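You operate a simulated robot arm through the tools that you are given. There is no shell and no other tool.

The job below is to be done with a simulated robot arm. You get a single attempt, and the scene is never put back.

TASK
Put things in order on the top of the long steel bench with fixtures. At the end: the blue shim plate stands on top of the green block marked wipe; the purple block marked grease stands where the orange height gauge stood; the orange height gauge stands where the yellow block brush stood; the yellow block brush stands on top of the square brown card with a tab; whatever was shut is shut again. Leave all else as you found it, and nothing knocked over.

Only the result counts: the job must be done as asked and must still hold three seconds after the hand-in. Knocking over, shifting, dropping, spilling or breaking anything else fails it.

THE ROBOT
A 7-joint arm with a two-finger gripper, fixed in place. Base frame: the origin is at the foot of the arm, x ahead of it, y to its left, z up; the work surface is at about z = 0.74. Units: m, rad, N and s.
With the tool pointing down near the work surface it reaches from about 0.32 to 0.72 m from the base axis. Its first joint turns from -1.152 to 1.152 rad. Payload 2.45 kg.
The TCP is the grasp point between the finger pads, 0.026 m short of the fingertips. In the tool frame z runs along the fingers and y along their closing line. Largest opening 0.096 m; the body of the gripper starts 0.069 m behind the TCP.
Orientation is that of the tool frame in the base frame, as a unit quaternion [x, y, z, w]. With the fingers straight down and closing along the base's y, the tool's x points along the base's -x, its y along +y and its z along -z.

THE INTERFACE
- The arm moves only by the tool jog_arm. Its argument "plan" is a list of rows, each a list of 7 numbers: the closure in counts, from 0 (fully open) to 255 (shut), then the shift along the tool's x, y, z in m, then the turn, a rotation vector about the tool's x, y, z in rad. In form: [[claw, tx, ty, tz, ax, ay, az], ...]. A call has 1 to 20 rows; each row shifts and turns the commanded pose from where the row before left it, along the tool's axes as they then stand. A row lasts 0.2 s, in which the tool goes at most 0.05 m and 0.15 rad; a call with a longer step from one row to the next is refused whole, and so is a gripper value outside its range. Where a pose cannot be reached the arm comes as near as it can. A force on the tool above 40 N (or 10 N above the force at the start of the call, whichever is more), or a blocked arm, ends the call early, and 0.2 s more pass. The fingers move at their own pace and stop on an object; they squeeze with about 39 N. The grip force told is the motor's: it shows also when the fingers shut on nothing. Time passes only in rows, and 0.2 s behind the last, so rows that do not move let the fingers close. The reply holds the time, the measured pose of the TCP, the force on the tool along the base axes, the opening and the grip force, in the units named above and with some noise, with the torque about the TCP (base axes, N m) and any sound that the robot's microphone picked up.
- Cameras (640 x 400 px; columns grow to the right, rows downward): "scene" is fixed at [0.1652, -0.4091, 1.3997]; the picture's right is [0.68, -0.74, 0.00], its down [-0.58, -0.53, -0.61] and it looks along [0.45, 0.41, -0.79] (base axes); focal length 327 px, centre (320, 200). "wrist" rides on the gripper at [0.082, 0.003, -0.098] in the tool frame; the picture's right is [-0.04, 1.00, 0.00], its down [-0.73, -0.03, -0.68] and it looks along [-0.68, -0.03, 0.73] (tool axes); focal length 256 px, centre (320, 200). There is no depth. A picture from a camera that has moved, and an enlarged one, comes with that camera's place and axes in the base frame and with its lens.
- camera(camera): a new picture of that camera. It takes no simulated time.
- zoom(camera, box): a new picture of the part [left, top, right, bottom] of that camera's present view, enlarged. It takes no simulated time.
- job_done(): hands the job in; it is judged then, once.

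Nothing tells you positions but the pictures and the camera data. Unless the task says otherwise, let go and move clear before handing in.

The tools are called after "Request:" as name(argument=value, ...) on one line, values as JSON. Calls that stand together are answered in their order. jog_arm: Moves the arm, as the interface text tells. Its arguments: {"type":"object","properties":{"plan":{"type":"array"}},"required":["plan"]} The other tools are called the same way: camera (camera) takes a picture; zoom (camera, box) takes an enlarged picture of a part of a camera's view; job_done () hands the job in.

At the start:

```text
t: 0.0
ee_pos: [0.4203, -0.0656, 1.0488]
ee_rot: [0.0, 1.0, -0.001, -0.001]
ft_force: [0.8, -0.2, 0.4]
wrist_torque: [0.02, -0.02, 0.01]
opening: 0.0959
finger_force: 0.0
```

scene: 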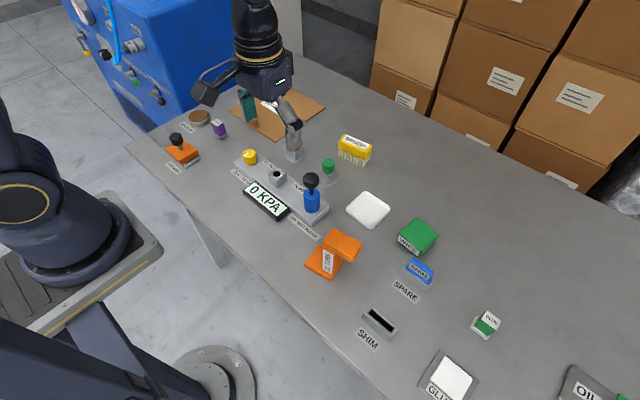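
wrist: 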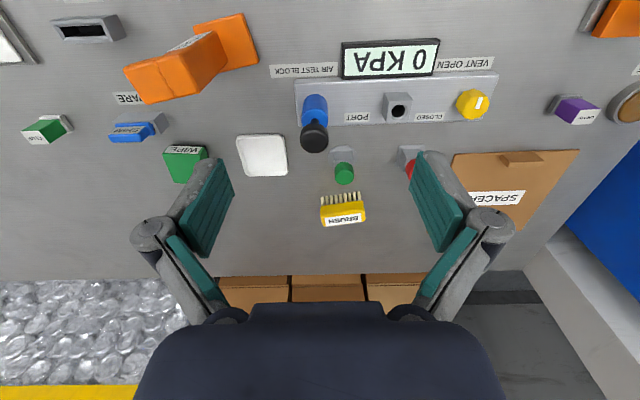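

I see a steel bench with an air test block, an orange height gauge, the green WIPE block, a blue shim in a "SPARE" holder, a yellow brush, a brown card with a tab, and a purple block. I'll look closer before moving.

Request:
zoom(camera="scene", box=[120, 70, 340, 208])

Request:
zoom(camera="scene", box=[220, 120, 400, 232])

Request:
zoom(camera="scene", box=[280, 180, 460, 292])

Request:
zoom(camera="scene", box=[320, 240, 576, 400])

Request:
zoom(camera="scene", box=[460, 280, 640, 400])

Request:
zoom(camera="wrist", box=[0, 0, 320, 200])

Request:
zoom(camera="wrist", box=[320, 0, 640, 200])

Request:
zoom(camera="wrist", box=[220, 100, 420, 250])

```text
2.90 times, centred on (230, 139) of scene
camera zoom: at [0.1652, -0.4091, 1.3997], right [0.68, -0.74, 0.0], down [-0.58, -0.53, -0.61], along [0.45, 0.41, -0.79], focal length 947 px, centre (581, 377)
```

zoom: 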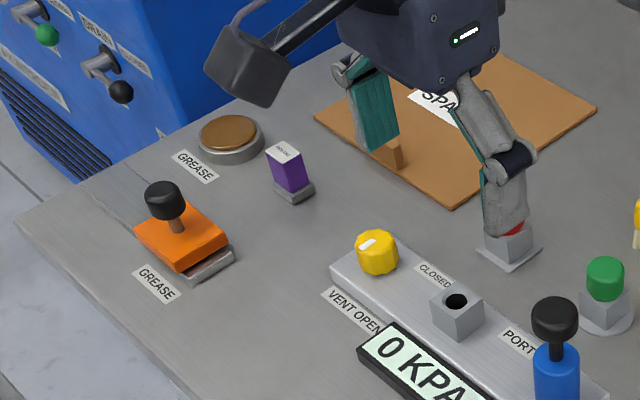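

```text
3.56 times, centred on (310, 176) of scene
camera zoom: at [0.1652, -0.4091, 1.3997], right [0.68, -0.74, 0.0], down [-0.58, -0.53, -0.61], along [0.45, 0.41, -0.79], focal length 1161 px, centre (356, 285)
```

zoom: 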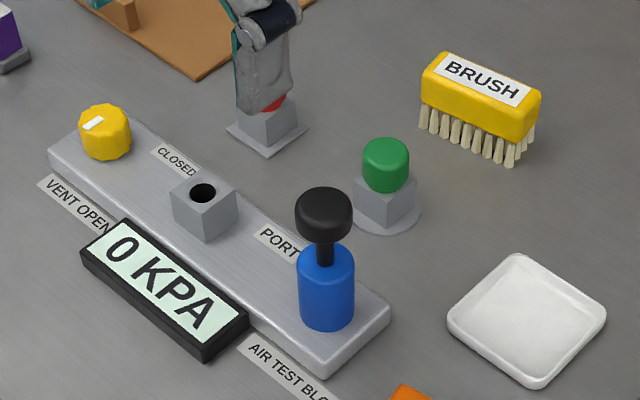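

```text
3.56 times, centred on (370, 236) of scene
camera zoom: at [0.1652, -0.4091, 1.3997], right [0.68, -0.74, 0.0], down [-0.58, -0.53, -0.61], along [0.45, 0.41, -0.79], focal length 1161 px, centre (142, 72)
```

zoom: 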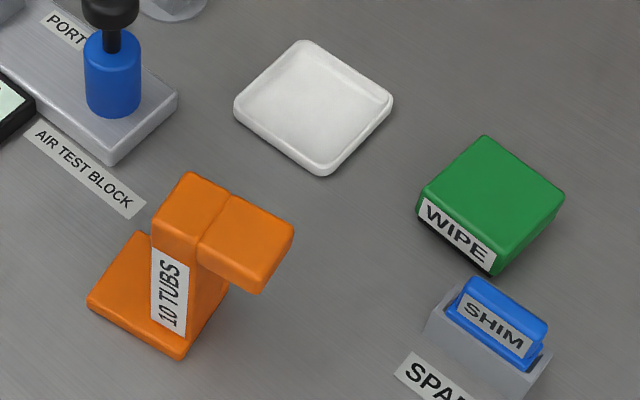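

```text
2.50 times, centred on (448, 320) of scene
camera zoom: at [0.1652, -0.4091, 1.3997], right [0.68, -0.74, 0.0], down [-0.58, -0.53, -0.61], along [0.45, 0.41, -0.79], focal length 817 px, centre (0, -100)
```

zoom: 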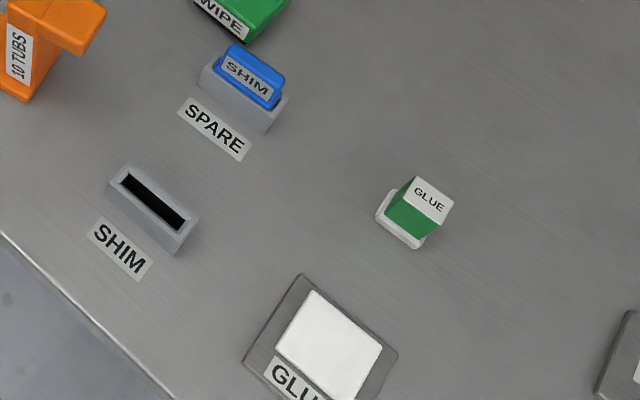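

```text
3.33 times, centred on (550, 340) of scene
camera zoom: at [0.1652, -0.4091, 1.3997], right [0.68, -0.74, 0.0], down [-0.58, -0.53, -0.61], along [0.45, 0.41, -0.79], focal length 1089 px, centre (-447, -267)
```

zoom: 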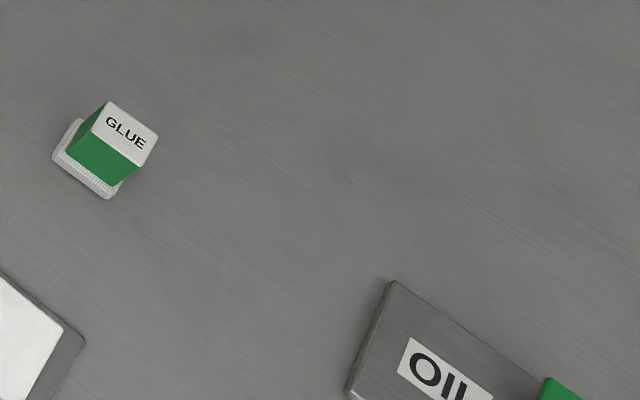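

```text
2.00 times, centred on (160, 100) of wrist
camera zoom: at [0.3408, -0.0623, 1.1469], right [0.04, 1.0, 0.0], down [0.73, -0.03, 0.68], along [0.68, -0.03, -0.73], focal length 512 px, centre (640, 400)
```

zoom: 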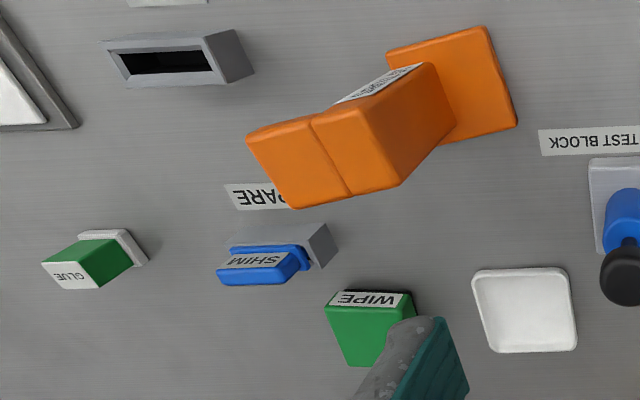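

```text
2.00 times, centred on (480, 100) of wrist
camera zoom: at [0.3408, -0.0623, 1.1469], right [0.04, 1.0, 0.0], down [0.73, -0.03, 0.68], along [0.68, -0.03, -0.73], focal length 512 px, centre (0, 400)
```

zoom: 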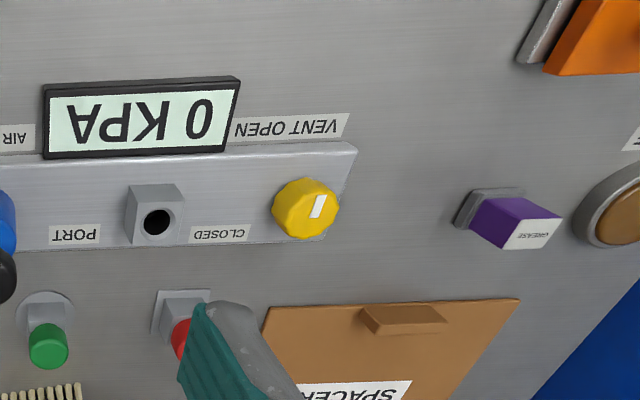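

```text
2.67 times, centred on (320, 175) of wrist
camera zoom: at [0.3408, -0.0623, 1.1469], right [0.04, 1.0, 0.0], down [0.73, -0.03, 0.68], along [0.68, -0.03, -0.73], focal length 683 px, centre (320, 267)
```

zoom: 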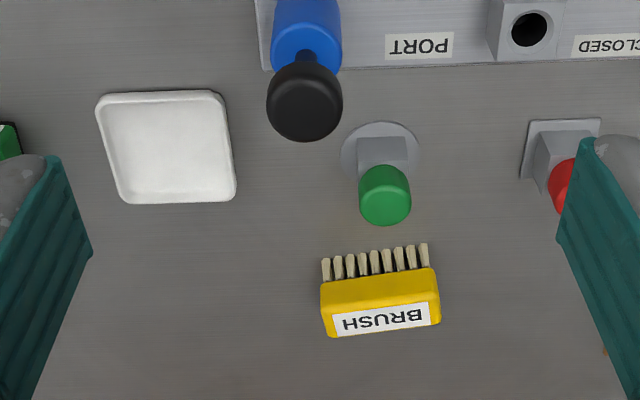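

The bench layout is clear except for the brown card, which the gripper hides. I'll move the arm sideways, well above everything, to see the card and the purple block better.

Request:
jog_arm(plan=[[0, 0, 0.05, 0, 0, 0, 0], [0, 0, 0.05, 0, 0, 0, 0], [0, 0, 0.05, 0, 0, 0, 0], [0, 0, 0.05, 0, 0, 0, 0], [0, 0, 0.05, 0, 0, 0, 0]])

```text
t: 1.2
ee_pos: [0.4216, 0.1857, 1.0495]
ee_rot: [0.001, 1.0, 0.0, 0.0]
ft_force: [-0.6, 0.6, 0.4]
wrist_torque: [-0.02, 0.01, 0.01]
opening: 0.096
finger_force: 0.0
```

Request:
camera(camera="wrist")

Request:
camera(camera="scene")

Request:
zoom(camera="wrist", box=[240, 60, 440, 185])

Request:
zoom(camera="wrist", box=[380, 20, 640, 182])

Request:
zoom(camera="wrist", box=[60, 60, 300, 210])

Request:
zoom(camera="scene", box=[180, 70, 420, 220])

```text
taken
camera wrist: at [0.341, 0.1882, 1.1463], right [0.04, 1.0, 0.0], down [0.73, -0.03, 0.68], along [0.68, -0.03, -0.73], focal length 256 px, centre (320, 200)
```

wrist: 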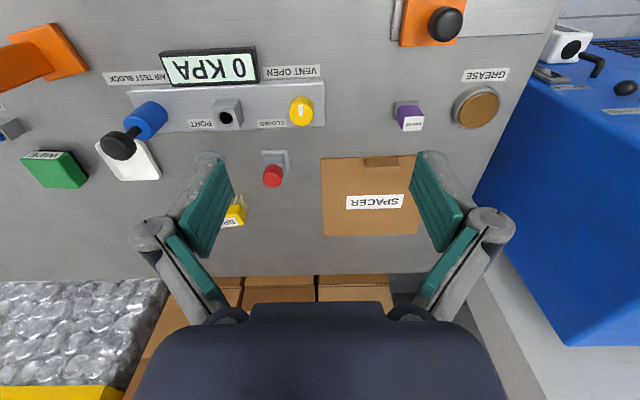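

```text
taken
```

scene: 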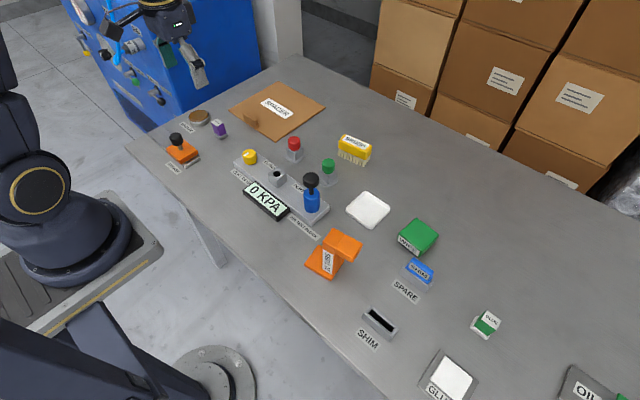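

```text
3.20 times, centred on (340, 122) of wrist
camera zoom: at [0.341, 0.1882, 1.1463], right [0.04, 1.0, 0.0], down [0.73, -0.03, 0.68], along [0.68, -0.03, -0.73], focal length 819 px, centre (256, 448)
```

zoom: 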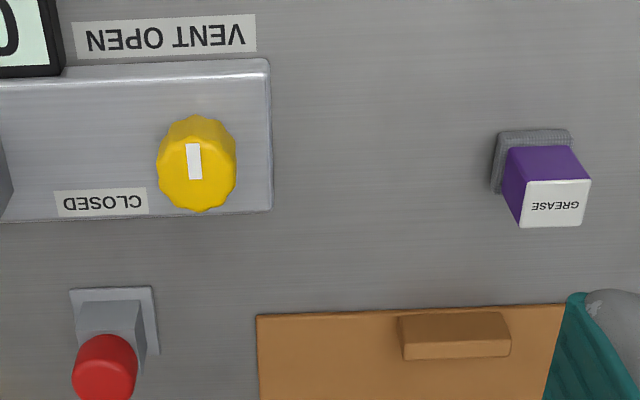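

```text
2.46 times, centred on (510, 101) of wrist
camera zoom: at [0.341, 0.1882, 1.1463], right [0.04, 1.0, 0.0], down [0.73, -0.03, 0.68], along [0.68, -0.03, -0.73], focal length 630 px, centre (-148, 444)
```

zoom: 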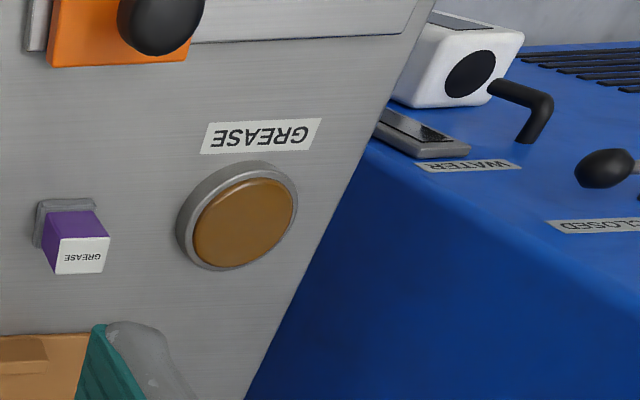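

```text
2.67 times, centred on (180, 135) of wrist
camera zoom: at [0.341, 0.1882, 1.1463], right [0.04, 1.0, 0.0], down [0.73, -0.03, 0.68], along [0.68, -0.03, -0.73], focal length 683 px, centre (693, 373)
```

zoom: 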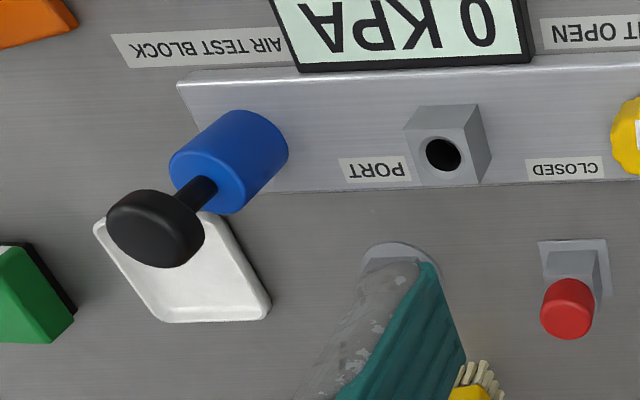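

```text
2.67 times, centred on (300, 145) of scene
camera zoom: at [0.1651, -0.4092, 1.3997], right [0.68, -0.74, 0.0], down [-0.58, -0.53, -0.61], along [0.45, 0.41, -0.79], focal length 871 px, centre (373, 347)
```

zoom: 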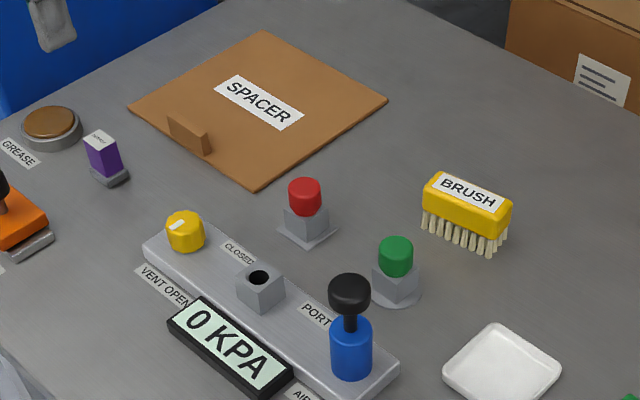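

The card is a 0.225 m square at about x 0.61–0.84, y 0.18–0.40, with its upright tab on the near edge around y 0.26–0.32. The brush is near (0.72, -0.04), close to the reach limit, so I'll move over for a closer look at it.

Request:
jog_arm(plan=[[0, -0.03, -0.037, 0.01, 0, 0, 0], [0, -0.03, -0.037, 0.01, 0, 0, 0], [0, -0.03, -0.037, 0.02, 0, 0, 0], [0, -0.03, -0.037, 0.02, 0, 0, 0], [0, -0.03, -0.037, 0.02, 0, 0, 0], [0, -0.03, -0.037, 0.02, 0, 0, 0]])

Request:
camera(camera="wrist")

Request:
zoom(camera="wrist", box=[220, 80, 420, 205])

Request:
camera(camera="scene")

```text
refused: row 3 steps farther than a row can; nothing moved
```

```text
taken
camera wrist: at [0.341, 0.1882, 1.1463], right [0.04, 1.0, 0.0], down [0.73, -0.03, 0.68], along [0.68, -0.03, -0.73], focal length 256 px, centre (320, 200)
```

wrist: 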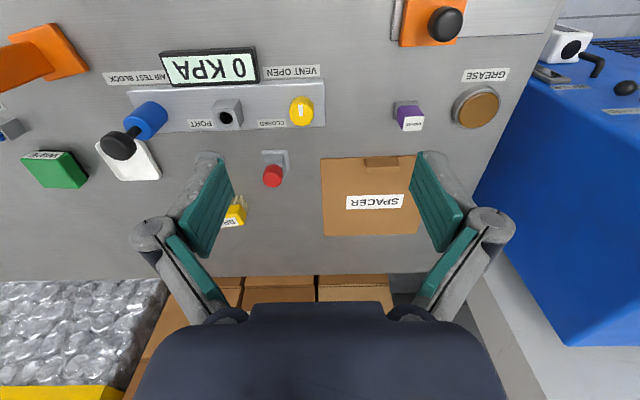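

```text
3.20 times, centred on (320, 142) of wrist
camera zoom: at [0.341, 0.1882, 1.1463], right [0.04, 1.0, 0.0], down [0.73, -0.03, 0.68], along [0.68, -0.03, -0.73], focal length 819 px, centre (320, 384)
```

zoom: 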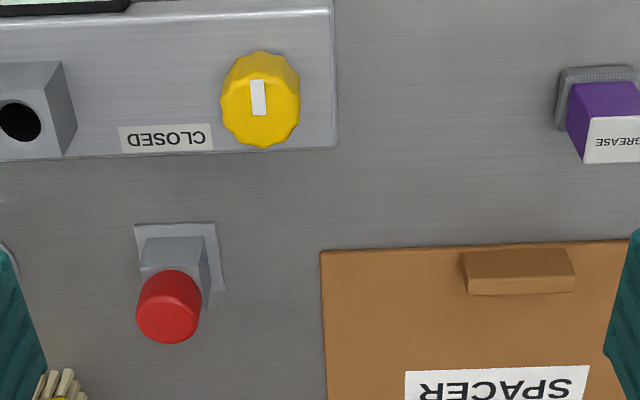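

```text
taken
```

scene: 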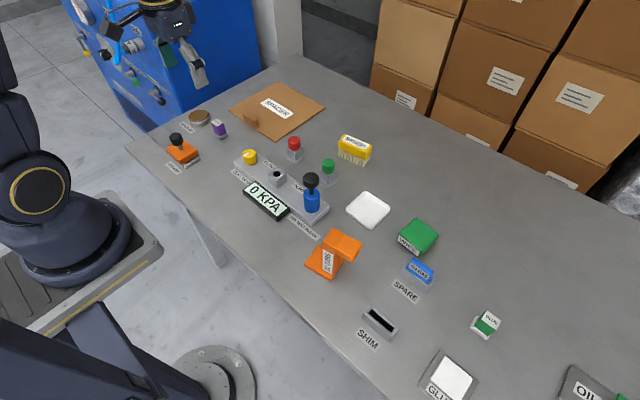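

The step was too long, so nothing moved. I'll use shorter rows for the same move towards the brush view.

Request:
jog_arm(plan=[[0, -0.022, -0.028, 0.012, 0, 0, 0], [0, -0.022, -0.028, 0.012, 0, 0, 0], [0, -0.022, -0.028, 0.012, 0, 0, 0], [0, -0.022, -0.028, 0.012, 0, 0, 0], [0, -0.022, -0.028, 0.012, 0, 0, 0], [0, -0.022, -0.028, 0.012, 0, 0, 0], [0, -0.022, -0.028, 0.012, 0, 0, 0], [0, -0.022, -0.028, 0.012, 0, 0, 0]])

```text
t: 3.0
ee_pos: [0.5976, -0.0401, 0.9529]
ee_rot: [0.0, 1.0, 0.0, 0.0]
ft_force: [0.5, -0.2, -0.1]
wrist_torque: [0.0, 0.0, -0.01]
opening: 0.0959
finger_force: 0.1
```

Request:
camera(camera="wrist")

Request:
zoom(camera="wrist", box=[220, 80, 420, 205])

Request:
camera(camera="scene")

```text
taken
camera wrist: at [0.5169, -0.0372, 1.051], right [0.04, 1.0, 0.0], down [0.73, -0.03, 0.68], along [0.68, -0.03, -0.73], focal length 256 px, centre (320, 200)
```

wrist: 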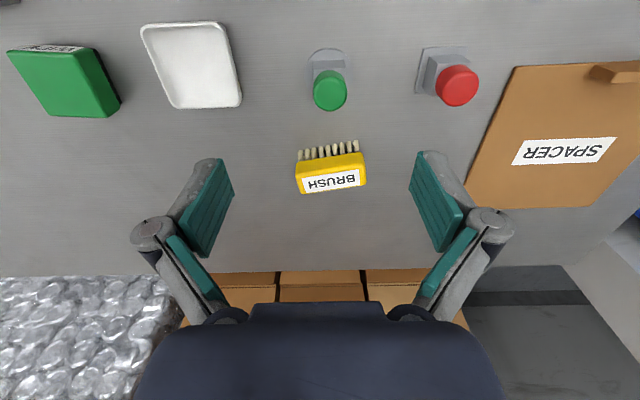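

```text
3.20 times, centred on (320, 142) of wrist
camera zoom: at [0.5169, -0.0372, 1.051], right [0.04, 1.0, 0.0], down [0.73, -0.03, 0.68], along [0.68, -0.03, -0.73], focal length 819 px, centre (320, 384)
```

zoom: 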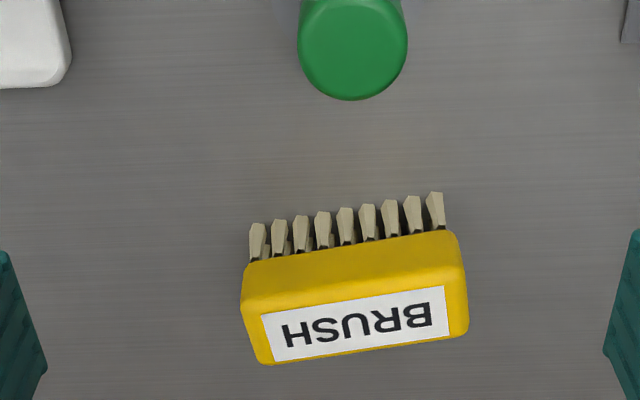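

```text
taken
```

scene: 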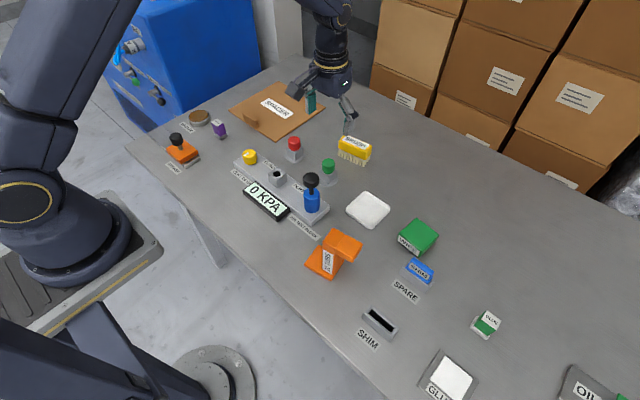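

The brush is long-axis along y, turned by about 8°, with its near bristle tips around x 0.70. I'll zoom in on it from both cameras to get its height and width.

Request:
zoom(camera="wrist", box=[280, 130, 380, 200])

Request:
zoom(camera="scene", box=[320, 120, 384, 176])

Request:
zoom(camera="scene", box=[290, 215, 380, 290])

Request:
zoom(camera="scene", box=[380, 205, 470, 310])

Request:
zoom(camera="scene", box=[190, 105, 250, 150])

```text
5.71 times, centred on (330, 165) of wrist
camera zoom: at [0.5169, -0.0372, 1.051], right [0.04, 1.0, 0.0], down [0.73, -0.03, 0.68], along [0.68, -0.03, -0.73], focal length 1463 px, centre (263, 400)
```

zoom: 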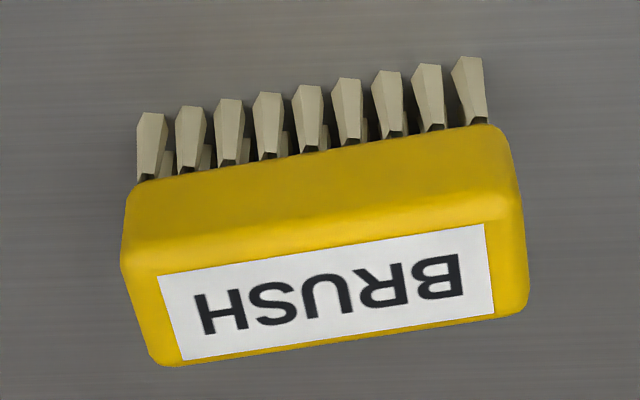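

```text
7.14 times, centred on (352, 148) of scene
camera zoom: at [0.1652, -0.4091, 1.3997], right [0.68, -0.74, 0.0], down [-0.58, -0.53, -0.61], along [0.45, 0.41, -0.79], focal length 2333 px, centre (91, 571)
```

zoom: 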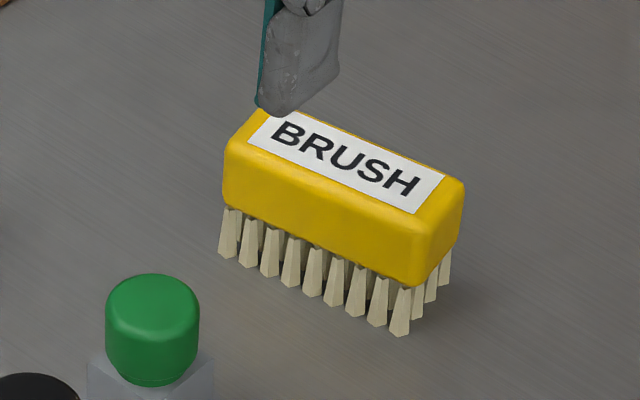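

```text
5.33 times, centred on (335, 252) of scene
camera zoom: at [0.1652, -0.4091, 1.3997], right [0.68, -0.74, 0.0], down [-0.58, -0.53, -0.61], along [0.45, 0.41, -0.79], focal length 1742 px, centre (240, -80)
```

zoom: 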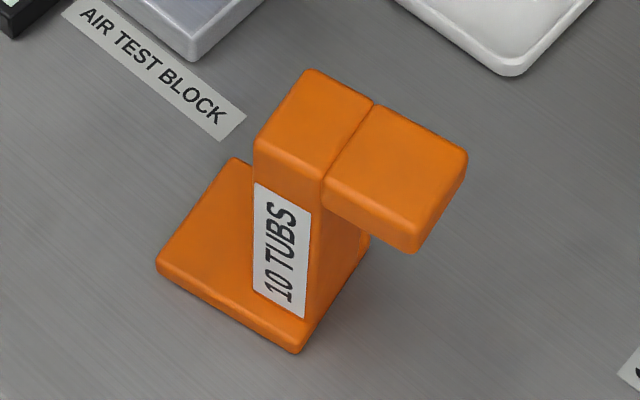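

```text
3.81 times, centred on (425, 258) of scene
camera zoom: at [0.1652, -0.4091, 1.3997], right [0.68, -0.74, 0.0], down [-0.58, -0.53, -0.61], along [0.45, 0.41, -0.79], focal length 1244 px, centre (-80, -19)
```

zoom: 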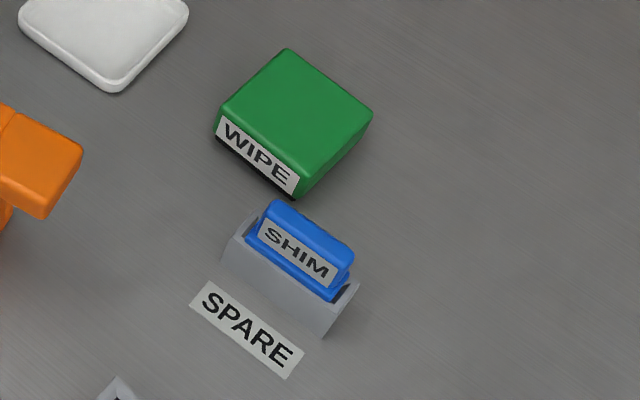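

```text
8.89 times, centred on (220, 128) of scene
camera zoom: at [0.1652, -0.4091, 1.3997], right [0.68, -0.74, 0.0], down [-0.58, -0.53, -0.61], along [0.45, 0.41, -0.79], focal length 2903 px, centre (1209, 844)
```

zoom: 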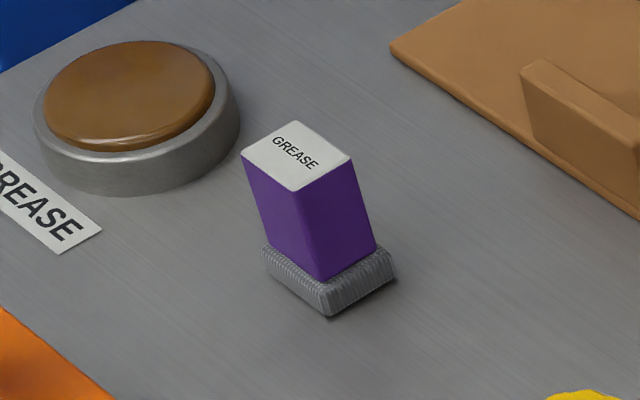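

The brush centre works out at about (0.720, -0.031), body 0.085 × 0.033 m, top at z ≈ 0.794, long axis turned about 8° from y. I'll turn the gripper so it closes across the brush's short side.

Request:
jog_arm(plan=[[90, 0, 0, 0, 0, 0, 0.1433], [90, 0, 0, 0, 0, 0, 0.1433], [90, 0, 0, 0, 0, 0, 0.1433], [90, 0, 0, 0, 0, 0, 0.1433], [90, 0, 0, 0, 0, 0, 0.1433], [90, 0, 0, 0, 0, 0, 0.1433], [90, 0, 0, 0, 0, 0, 0.1433], [90, 0, 0, 0, 0, 0, 0.1433], [90, 0, 0, 0, 0, 0, 0.1433], [90, 0, 0, 0, 0, 0, 0.1433], [90, 0, 0, 0, 0, 0, 0]])

```text
t: 5.4
ee_pos: [0.5968, -0.0387, 0.9525]
ee_rot: [0.658, 0.753, 0.0, 0.0]
ft_force: [-0.1, -0.4, 0.9]
wrist_torque: [-0.01, 0.01, -0.01]
opening: 0.0621
finger_force: 0.1
```

The gripper is turned correctly. I'll move out over the brush at safe height and check the reach.

Request:
jog_arm(plan=[[90, -0.002, 0.0307, 0.02, 0, 0, 0], [90, -0.002, 0.0307, 0.02, 0, 0, 0], [90, -0.002, 0.0307, 0.02, 0, 0, 0], [90, -0.0021, 0.0307, 0.02, 0, 0, 0], [90, 0, 0, 0, 0, 0, 0]])

Request:
camera(camera="wrist")

Request:
zoom(camera="scene", box=[300, 80, 420, 180])

```text
t: 6.6
ee_pos: [0.7201, -0.0296, 0.8735]
ee_rot: [0.657, 0.754, 0.0, -0.001]
ft_force: [0.1, 1.1, 0.8]
wrist_torque: [0.0, -0.04, 0.01]
opening: 0.0622
finger_force: 0.1
```

```text
taken
camera wrist: at [0.713, 0.0507, 0.9708], right [1.0, 0.1, 0.0], down [0.07, -0.73, 0.68], along [0.06, -0.68, -0.73], focal length 256 px, centre (320, 200)
```

wrist: 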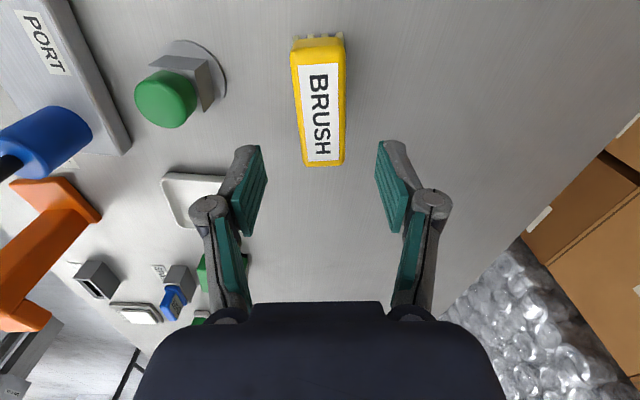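

```text
4.00 times, centred on (360, 130) of scene
camera zoom: at [0.1652, -0.4091, 1.3997], right [0.68, -0.74, 0.0], down [-0.58, -0.53, -0.61], along [0.45, 0.41, -0.79], focal length 1306 px, centre (160, 480)
```

zoom: 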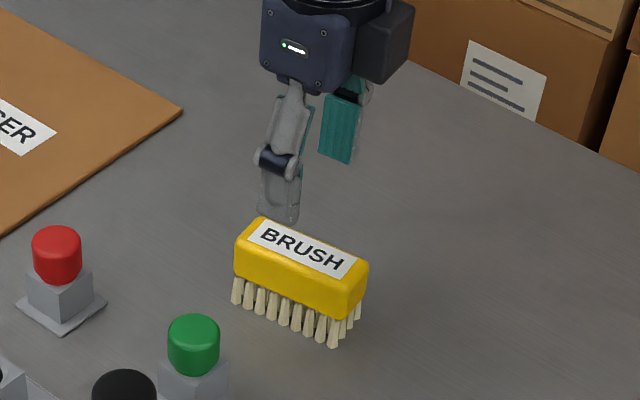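

The gripper sits centred over the brush. I'll go down to grip height and check for alignment before closing.

Request:
jog_arm(plan=[[90, 0, 0, 0.03, 0, 0, 0], [90, 0, 0, 0.03, 0, 0, 0], [90, 0, 0, 0.03, 0, 0, 0], [90, 0, 0, 0, 0, 0, 0]])

Request:
camera(camera="wrist")

Request:
zoom(camera="scene", box=[300, 80, 420, 180])

```text
t: 7.6
ee_pos: [0.7182, -0.0297, 0.7833]
ee_rot: [0.656, 0.754, 0.0, 0.0]
ft_force: [-0.6, 0.2, -0.1]
wrist_torque: [0.01, 0.02, 0.0]
opening: 0.0623
finger_force: 0.0
```

```text
taken
camera wrist: at [0.7114, 0.0511, 0.881], right [1.0, 0.1, 0.0], down [0.07, -0.73, 0.68], along [0.07, -0.68, -0.73], focal length 256 px, centre (320, 200)
```

wrist: 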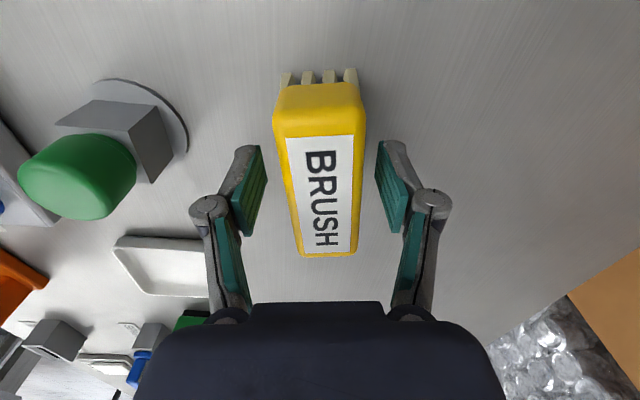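

```text
4.00 times, centred on (360, 130) of scene
camera zoom: at [0.1652, -0.4092, 1.3997], right [0.68, -0.74, 0.0], down [-0.58, -0.53, -0.61], along [0.45, 0.41, -0.79], focal length 1306 px, centre (160, 480)
```

zoom: 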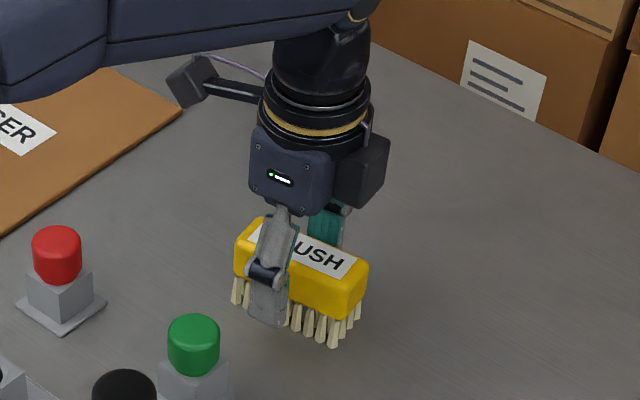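

The brush lies about 2 mm off along the closing line and 4 mm along its length. I'll centre on it and close.

Request:
jog_arm(plan=[[90, -0.004, 0.002, 0, 0, 0, 0], [90, 0, 0, 0, 0, 0, 0], [255, 0, 0, 0, 0, 0, 0], [255, 0, 0, 0, 0, 0, 0], [255, 0, 0, 0, 0, 0, 0], [255, 0, 0, 0, 0, 0, 0]])

```text
t: 9.0
ee_pos: [0.7166, -0.0317, 0.7837]
ee_rot: [0.657, 0.754, 0.0, 0.0]
ft_force: [-0.1, 1.0, 2.7]
wrist_torque: [0.03, 0.02, 0.0]
opening: 0.0402
finger_force: 39.4
out of reach, approached as far as the arm can: row 1
```

The brush is held (0.040 m wide). I'll lift it straight up and look.

Request:
jog_arm(plan=[[255, 0, 0, -0.02, 0, 0, 0], [255, 0, 0, -0.03, 0, 0, 0], [255, 0, 0, -0.03, 0, 0, 0], [255, 0, -0.01, -0.03, 0, 0, 0], [255, 0, 0, 0, 0, 0, 0]])

Request:
camera(camera="wrist")

Request:
camera(camera="scene")

```text
t: 10.2
ee_pos: [0.7079, -0.0349, 0.893]
ee_rot: [0.656, 0.755, 0.0, 0.0]
ft_force: [0.0, -0.4, -0.3]
wrist_torque: [0.03, 0.0, -0.03]
opening: 0.0001
finger_force: 28.6
```

```text
taken
camera wrist: at [0.7001, 0.0464, 0.9915], right [1.0, 0.1, 0.0], down [0.07, -0.73, 0.68], along [0.07, -0.68, -0.73], focal length 256 px, centre (320, 200)
```

wrist: 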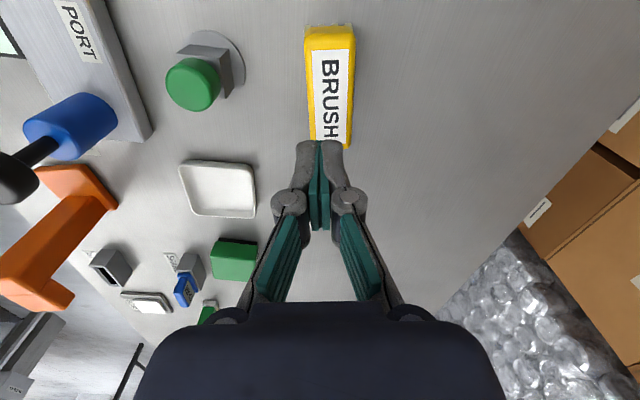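

```text
taken
```

scene: 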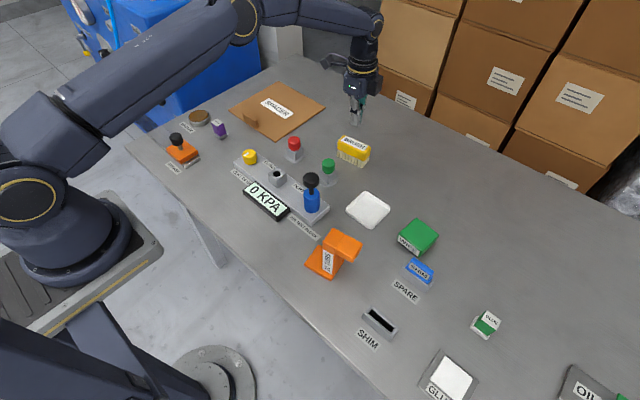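

The fingers are shut on nothing: the brush slipped out during the lift and still seems to be standing. I'll check closely whether it moved.

Request:
zoom(camera="scene", box=[320, 120, 384, 176])

Request:
zoom(camera="wrist", box=[270, 10, 390, 160])

```text
7.14 times, centred on (352, 148) of scene
camera zoom: at [0.1652, -0.4091, 1.3997], right [0.68, -0.74, 0.0], down [-0.58, -0.53, -0.61], along [0.45, 0.41, -0.79], focal length 2333 px, centre (91, 571)
```

zoom: 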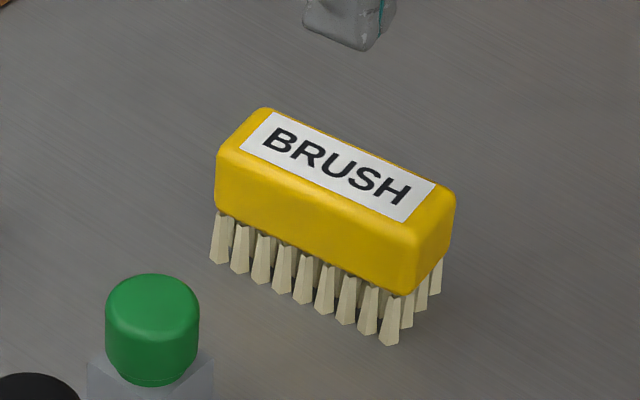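

```text
2.67 times, centred on (330, 85) of wrist
camera zoom: at [0.7001, 0.0464, 0.9915], right [1.0, 0.1, 0.0], down [0.07, -0.73, 0.68], along [0.07, -0.68, -0.73], focal length 683 px, centre (293, 507)
```

zoom: 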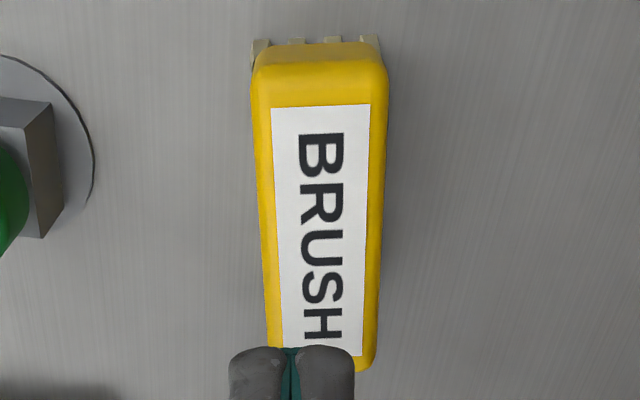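

The brush is upright and just got centred about 4 mm nearer; its centre is now about (0.716, -0.032). I suspect the tips caught the flared bristles, so this time I'll grip a little higher, on the body only.

Request:
jog_arm(plan=[[90, 0, 0, 0, 0, 0, 0], [90, 0.002, 0.0082, 0, 0, 0, 0], [90, 0, 0, 0, 0, 0, 0], [90, 0, 0, 0.026, 0, 0, 0], [90, 0, 0, 0.026, 0, 0, 0], [90, 0, 0, 0.026, 0, 0, 0], [90, 0, 0, 0.026, 0, 0, 0], [90, 0, 0, 0, 0, 0, 0]])

Request:
camera(camera="wrist")

Request:
zoom(camera="scene", box=[310, 90, 394, 176])

```text
t: 12.0
ee_pos: [0.7148, -0.0312, 0.7899]
ee_rot: [0.657, 0.754, 0.0, 0.0]
ft_force: [-0.5, -0.7, -0.2]
wrist_torque: [0.0, 0.0, -0.03]
opening: 0.0621
finger_force: 0.1
```

```text
taken
camera wrist: at [0.709, 0.0487, 0.8872], right [1.0, 0.1, 0.0], down [0.07, -0.73, 0.68], along [0.07, -0.68, -0.73], focal length 256 px, centre (320, 200)
```

wrist: 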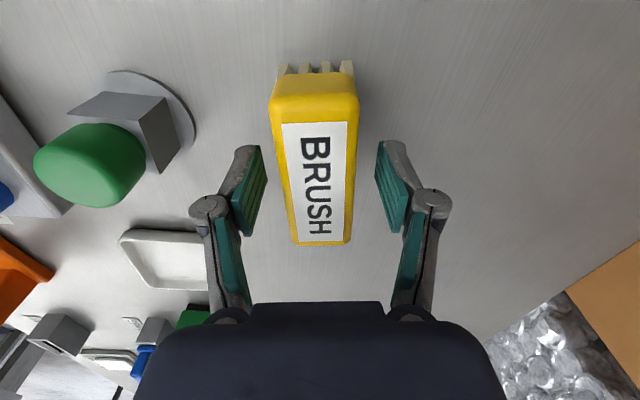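

```text
4.65 times, centred on (352, 133) of scene
camera zoom: at [0.1652, -0.4091, 1.3997], right [0.68, -0.74, 0.0], down [-0.58, -0.53, -0.61], along [0.45, 0.41, -0.79], focal length 1519 px, centre (171, 512)
```

zoom: 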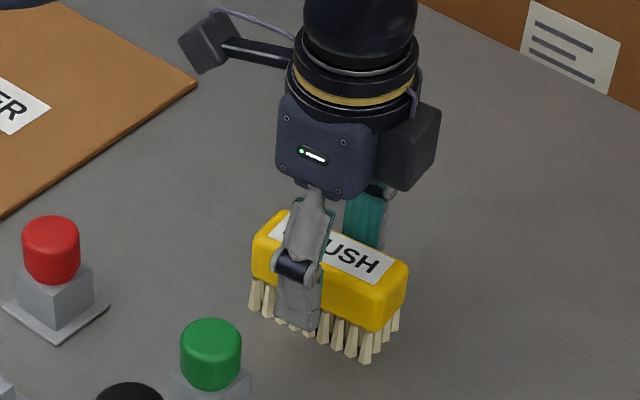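

The gripper straddles the body evenly. I'll close and look before lifting.

Request:
jog_arm(plan=[[255, 0, 0, 0, 0, 0, 0], [255, 0, 0, 0, 0, 0, 0], [255, 0, 0, 0, 0, 0, 0], [255, 0, 0, 0, 0, 0, 0], [255, 0, 0, 0, 0, 0, 0]])

Request:
camera(camera="wrist")

Request:
zoom(camera="scene", box=[320, 110, 384, 176])

```text
t: 13.2
ee_pos: [0.715, -0.0308, 0.789]
ee_rot: [0.657, 0.754, 0.0, 0.0]
ft_force: [-0.6, 0.2, -0.1]
wrist_torque: [-0.05, 0.03, 0.01]
opening: 0.0352
finger_force: 39.2
```

```text
taken
camera wrist: at [0.709, 0.0487, 0.8873], right [1.0, 0.1, 0.0], down [0.07, -0.73, 0.68], along [0.07, -0.68, -0.73], focal length 256 px, centre (320, 200)
```

wrist: 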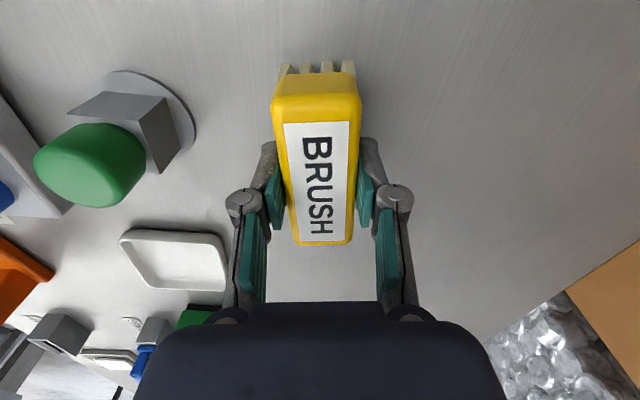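

```text
6.06 times, centred on (352, 143) of scene
camera zoom: at [0.1652, -0.4091, 1.3997], right [0.68, -0.74, 0.0], down [-0.58, -0.53, -0.61], along [0.45, 0.41, -0.79], focal length 1980 px, centre (126, 546)
```

zoom: 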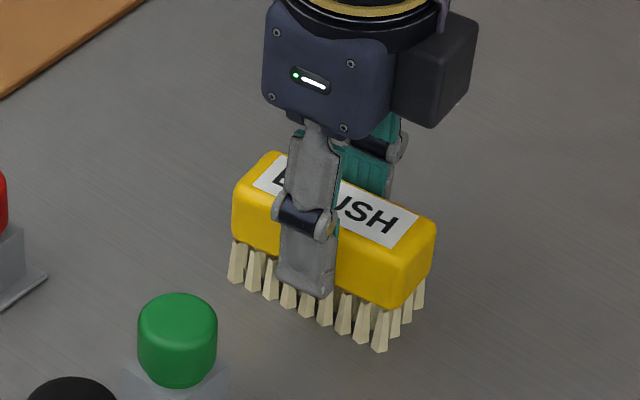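

Now it grips the body itself (0.035 m). I'll lift slowly and check that it holds.

Request:
jog_arm(plan=[[255, 0, 0, -0.004, 0, 0, 0], [255, 0, 0, -0.006, 0, 0, 0], [255, 0, 0, -0.01, 0, 0, 0], [255, 0, 0, 0, 0, 0, 0]])

Request:
zoom(camera="scene", box=[320, 110, 384, 176])

```text
t: 14.2
ee_pos: [0.7152, -0.0303, 0.81]
ee_rot: [0.656, 0.754, 0.0, 0.001]
ft_force: [0.2, -0.3, -0.4]
wrist_torque: [0.0, 0.01, -0.01]
opening: 0.0349
finger_force: 38.9
```

```text
6.06 times, centred on (352, 143) of scene
camera zoom: at [0.1652, -0.4091, 1.3997], right [0.68, -0.74, 0.0], down [-0.58, -0.53, -0.61], along [0.45, 0.41, -0.79], focal length 1980 px, centre (126, 546)
```

zoom: 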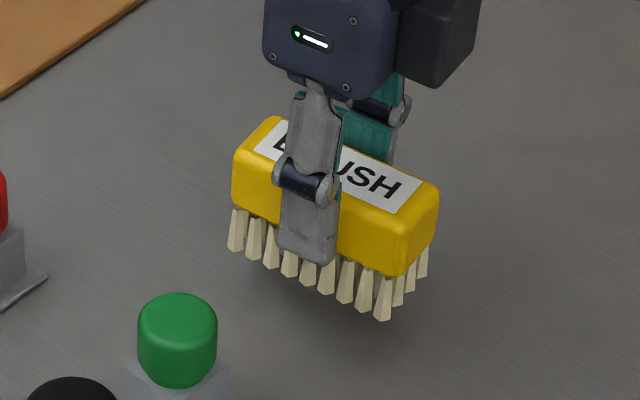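

The brush is held firmly. I'll raise it further and carry it over to the card, aiming at about (0.665, 0.235), away from the tab.

Request:
jog_arm(plan=[[255, 0, 0, -0.02, 0, 0, 0], [255, 0, 0, -0.02, 0, 0, 0], [255, 0, 0, -0.02, 0, 0, 0], [255, 0.03, -0.0016, 0, 0, 0, 0], [255, 0.03, -0.0016, 0, 0, 0, 0], [255, 0.03, -0.0016, 0, 0, 0, 0], [255, 0.03, -0.0016, 0, 0, 0, 0], [255, 0.03, -0.0016, 0, 0, 0, 0], [255, 0.03, -0.0016, 0, 0, 0, 0], [255, 0.03, -0.0016, 0, 0, 0, 0], [255, 0.03, -0.0016, 0, 0, 0, 0], [255, 0.0296, -0.0014, 0, 0, 0, 0], [255, 0, 0, 0, 0, 0, 0]])

Request:
camera(camera="wrist")

Request:
zoom(camera="scene", box=[190, 50, 350, 160])

```text
t: 17.0
ee_pos: [0.6652, 0.2356, 0.8704]
ee_rot: [0.658, 0.753, -0.001, 0.0]
ft_force: [0.3, -0.5, -1.0]
wrist_torque: [-0.02, -0.02, 0.0]
opening: 0.0348
finger_force: 39.1
```

```text
taken
camera wrist: at [0.6582, 0.3148, 0.9685], right [1.0, 0.1, 0.0], down [0.07, -0.73, 0.68], along [0.07, -0.68, -0.73], focal length 256 px, centre (320, 200)
```

wrist: 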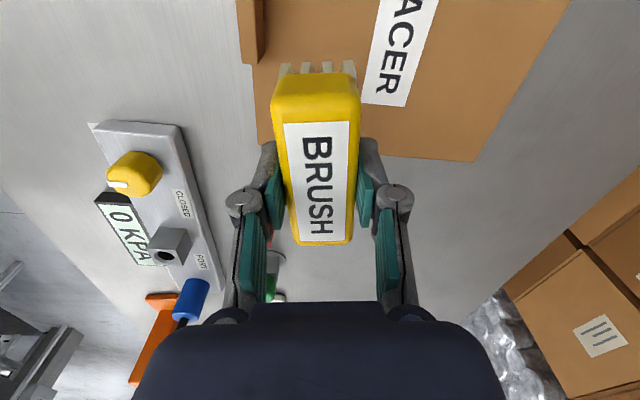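

```text
3.64 times, centred on (270, 105) of scene
camera zoom: at [0.1652, -0.4091, 1.3997], right [0.68, -0.74, 0.0], down [-0.58, -0.53, -0.61], along [0.45, 0.41, -0.79], focal length 1188 px, centre (502, 546)
```

zoom: 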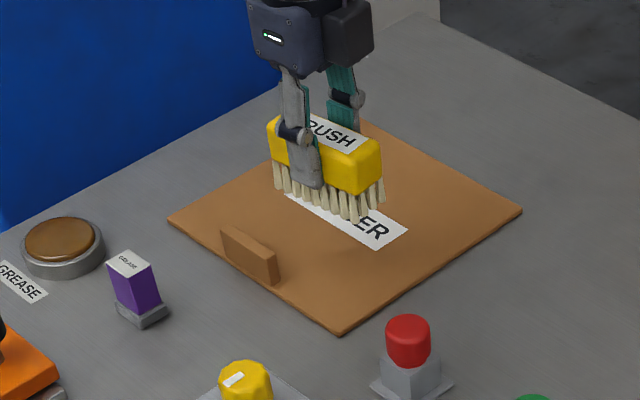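

The brush is over the card with good margins on every side. I'll lower most of the way, then go down in small steps.

Request:
jog_arm(plan=[[255, 0, 0, 0.02, 0, 0, 0], [255, 0, 0, 0.02, 0, 0, 0], [255, 0, 0, 0.02, 0, 0, 0], [255, 0, 0, 0.01, 0, 0, 0], [255, 0, 0, 0, 0, 0, 0]])

Request:
zoom(camera="scene", box=[230, 75, 330, 150])

```text
t: 18.2
ee_pos: [0.6645, 0.2335, 0.7996]
ee_rot: [0.656, 0.755, 0.0, 0.0]
ft_force: [0.8, -0.1, -1.0]
wrist_torque: [-0.01, -0.02, 0.01]
opening: 0.0347
finger_force: 38.3
```

```text
5.33 times, centred on (280, 112) of scene
camera zoom: at [0.1652, -0.4091, 1.3997], right [0.68, -0.74, 0.0], down [-0.58, -0.53, -0.61], along [0.45, 0.41, -0.79], focal length 1742 px, centre (533, 667)
```

zoom: 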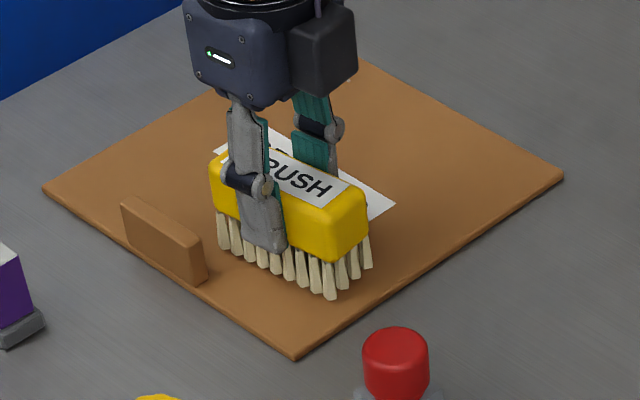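

About 6 mm of gap remains. I'll creep down in 2 mm steps.

Request:
jog_arm(plan=[[255, 0, 0, 0.002, 0, 0, 0], [255, 0, 0, 0.002, 0, 0, 0], [255, 0, 0, 0, 0, 0, 0]])

Request:
zoom(camera="scene", box=[250, 90, 310, 150])

```text
t: 19.0
ee_pos: [0.6645, 0.2332, 0.7962]
ee_rot: [0.656, 0.755, 0.0, 0.0]
ft_force: [-0.6, -0.2, -0.6]
wrist_torque: [0.0, -0.02, -0.03]
opening: 0.0351
finger_force: 38.6
```

```text
6.67 times, centred on (280, 120) of scene
camera zoom: at [0.1652, -0.4091, 1.3997], right [0.68, -0.74, 0.0], down [-0.58, -0.53, -0.61], along [0.45, 0.41, -0.79], focal length 2178 px, centre (587, 733)
```

zoom: 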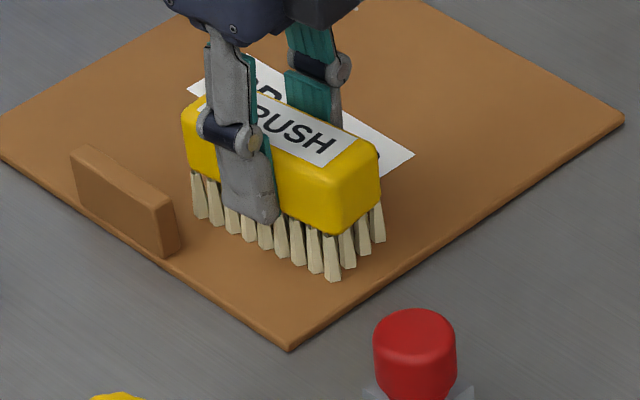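

Request:
jog_arm(plan=[[255, 0, 0, 0.001, 0, 0, 0], [255, 0, 0, 0.001, 0, 0, 0], [255, 0, 0, 0, 0, 0, 0]])

Request:
zoom(camera="scene", box=[250, 90, 310, 150])

```text
t: 19.8
ee_pos: [0.665, 0.2336, 0.7955]
ee_rot: [0.657, 0.754, 0.0, 0.0]
ft_force: [-3.4, -1.4, 13.1]
wrist_torque: [-0.11, 0.23, 0.01]
opening: 0.0351
finger_force: 39.0
```

```text
6.67 times, centred on (280, 120) of scene
camera zoom: at [0.1648, -0.4093, 1.3997], right [0.68, -0.74, 0.0], down [-0.58, -0.53, -0.61], along [0.45, 0.41, -0.79], focal length 2178 px, centre (587, 733)
```

zoom: 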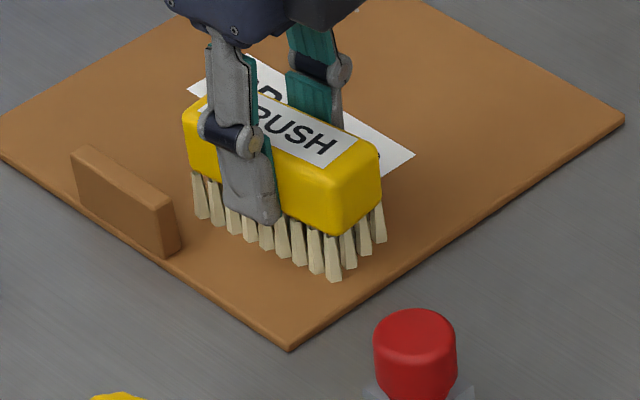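

Contact is made (13 N). I'll ease off 1 mm, open, and go straight up.

Request:
jog_arm(plan=[[255, 0, 0, -0.001, 0, 0, 0], [255, 0, 0, 0, 0, 0, 0], [95, 0, 0, 0, 0, 0, 0], [95, 0, 0, 0, 0, 0, 0], [95, 0, 0, 0, 0, 0, 0], [95, 0, 0, -0.02, 0, 0, 0], [95, 0, 0, -0.03, 0, 0, 0], [95, 0, 0, -0.03, 0, 0, 0], [95, 0, 0, -0.04, 0, 0, 0], [95, 0, 0, 0, 0, 0, 0]])

Request:
zoom(camera="scene", box=[230, 75, 330, 150])

Request:
camera(camera="wrist")

```text
t: 22.0
ee_pos: [0.6633, 0.233, 0.915]
ee_rot: [0.657, 0.754, 0.0, 0.0]
ft_force: [1.1, 0.0, -0.7]
wrist_torque: [0.03, 0.02, 0.02]
opening: 0.0602
finger_force: 0.1
```

```text
5.33 times, centred on (280, 112) of scene
camera zoom: at [0.1652, -0.4091, 1.3997], right [0.68, -0.74, 0.0], down [-0.58, -0.53, -0.61], along [0.45, 0.41, -0.79], focal length 1742 px, centre (533, 667)
```

zoom: 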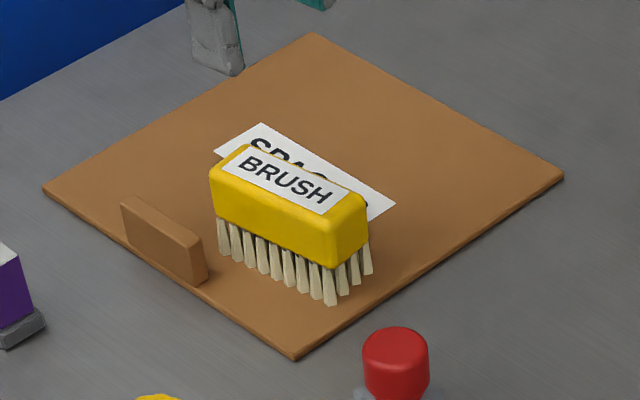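

```text
taken
camera wrist: at [0.6572, 0.3141, 1.0136], right [1.0, 0.1, 0.0], down [0.07, -0.73, 0.68], along [0.07, -0.68, -0.73], focal length 256 px, centre (320, 200)
```

wrist: 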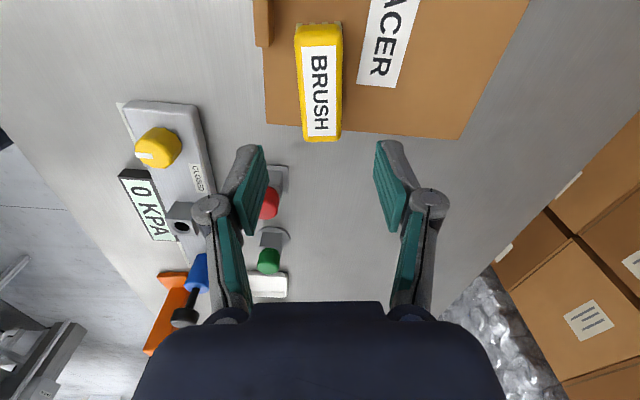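

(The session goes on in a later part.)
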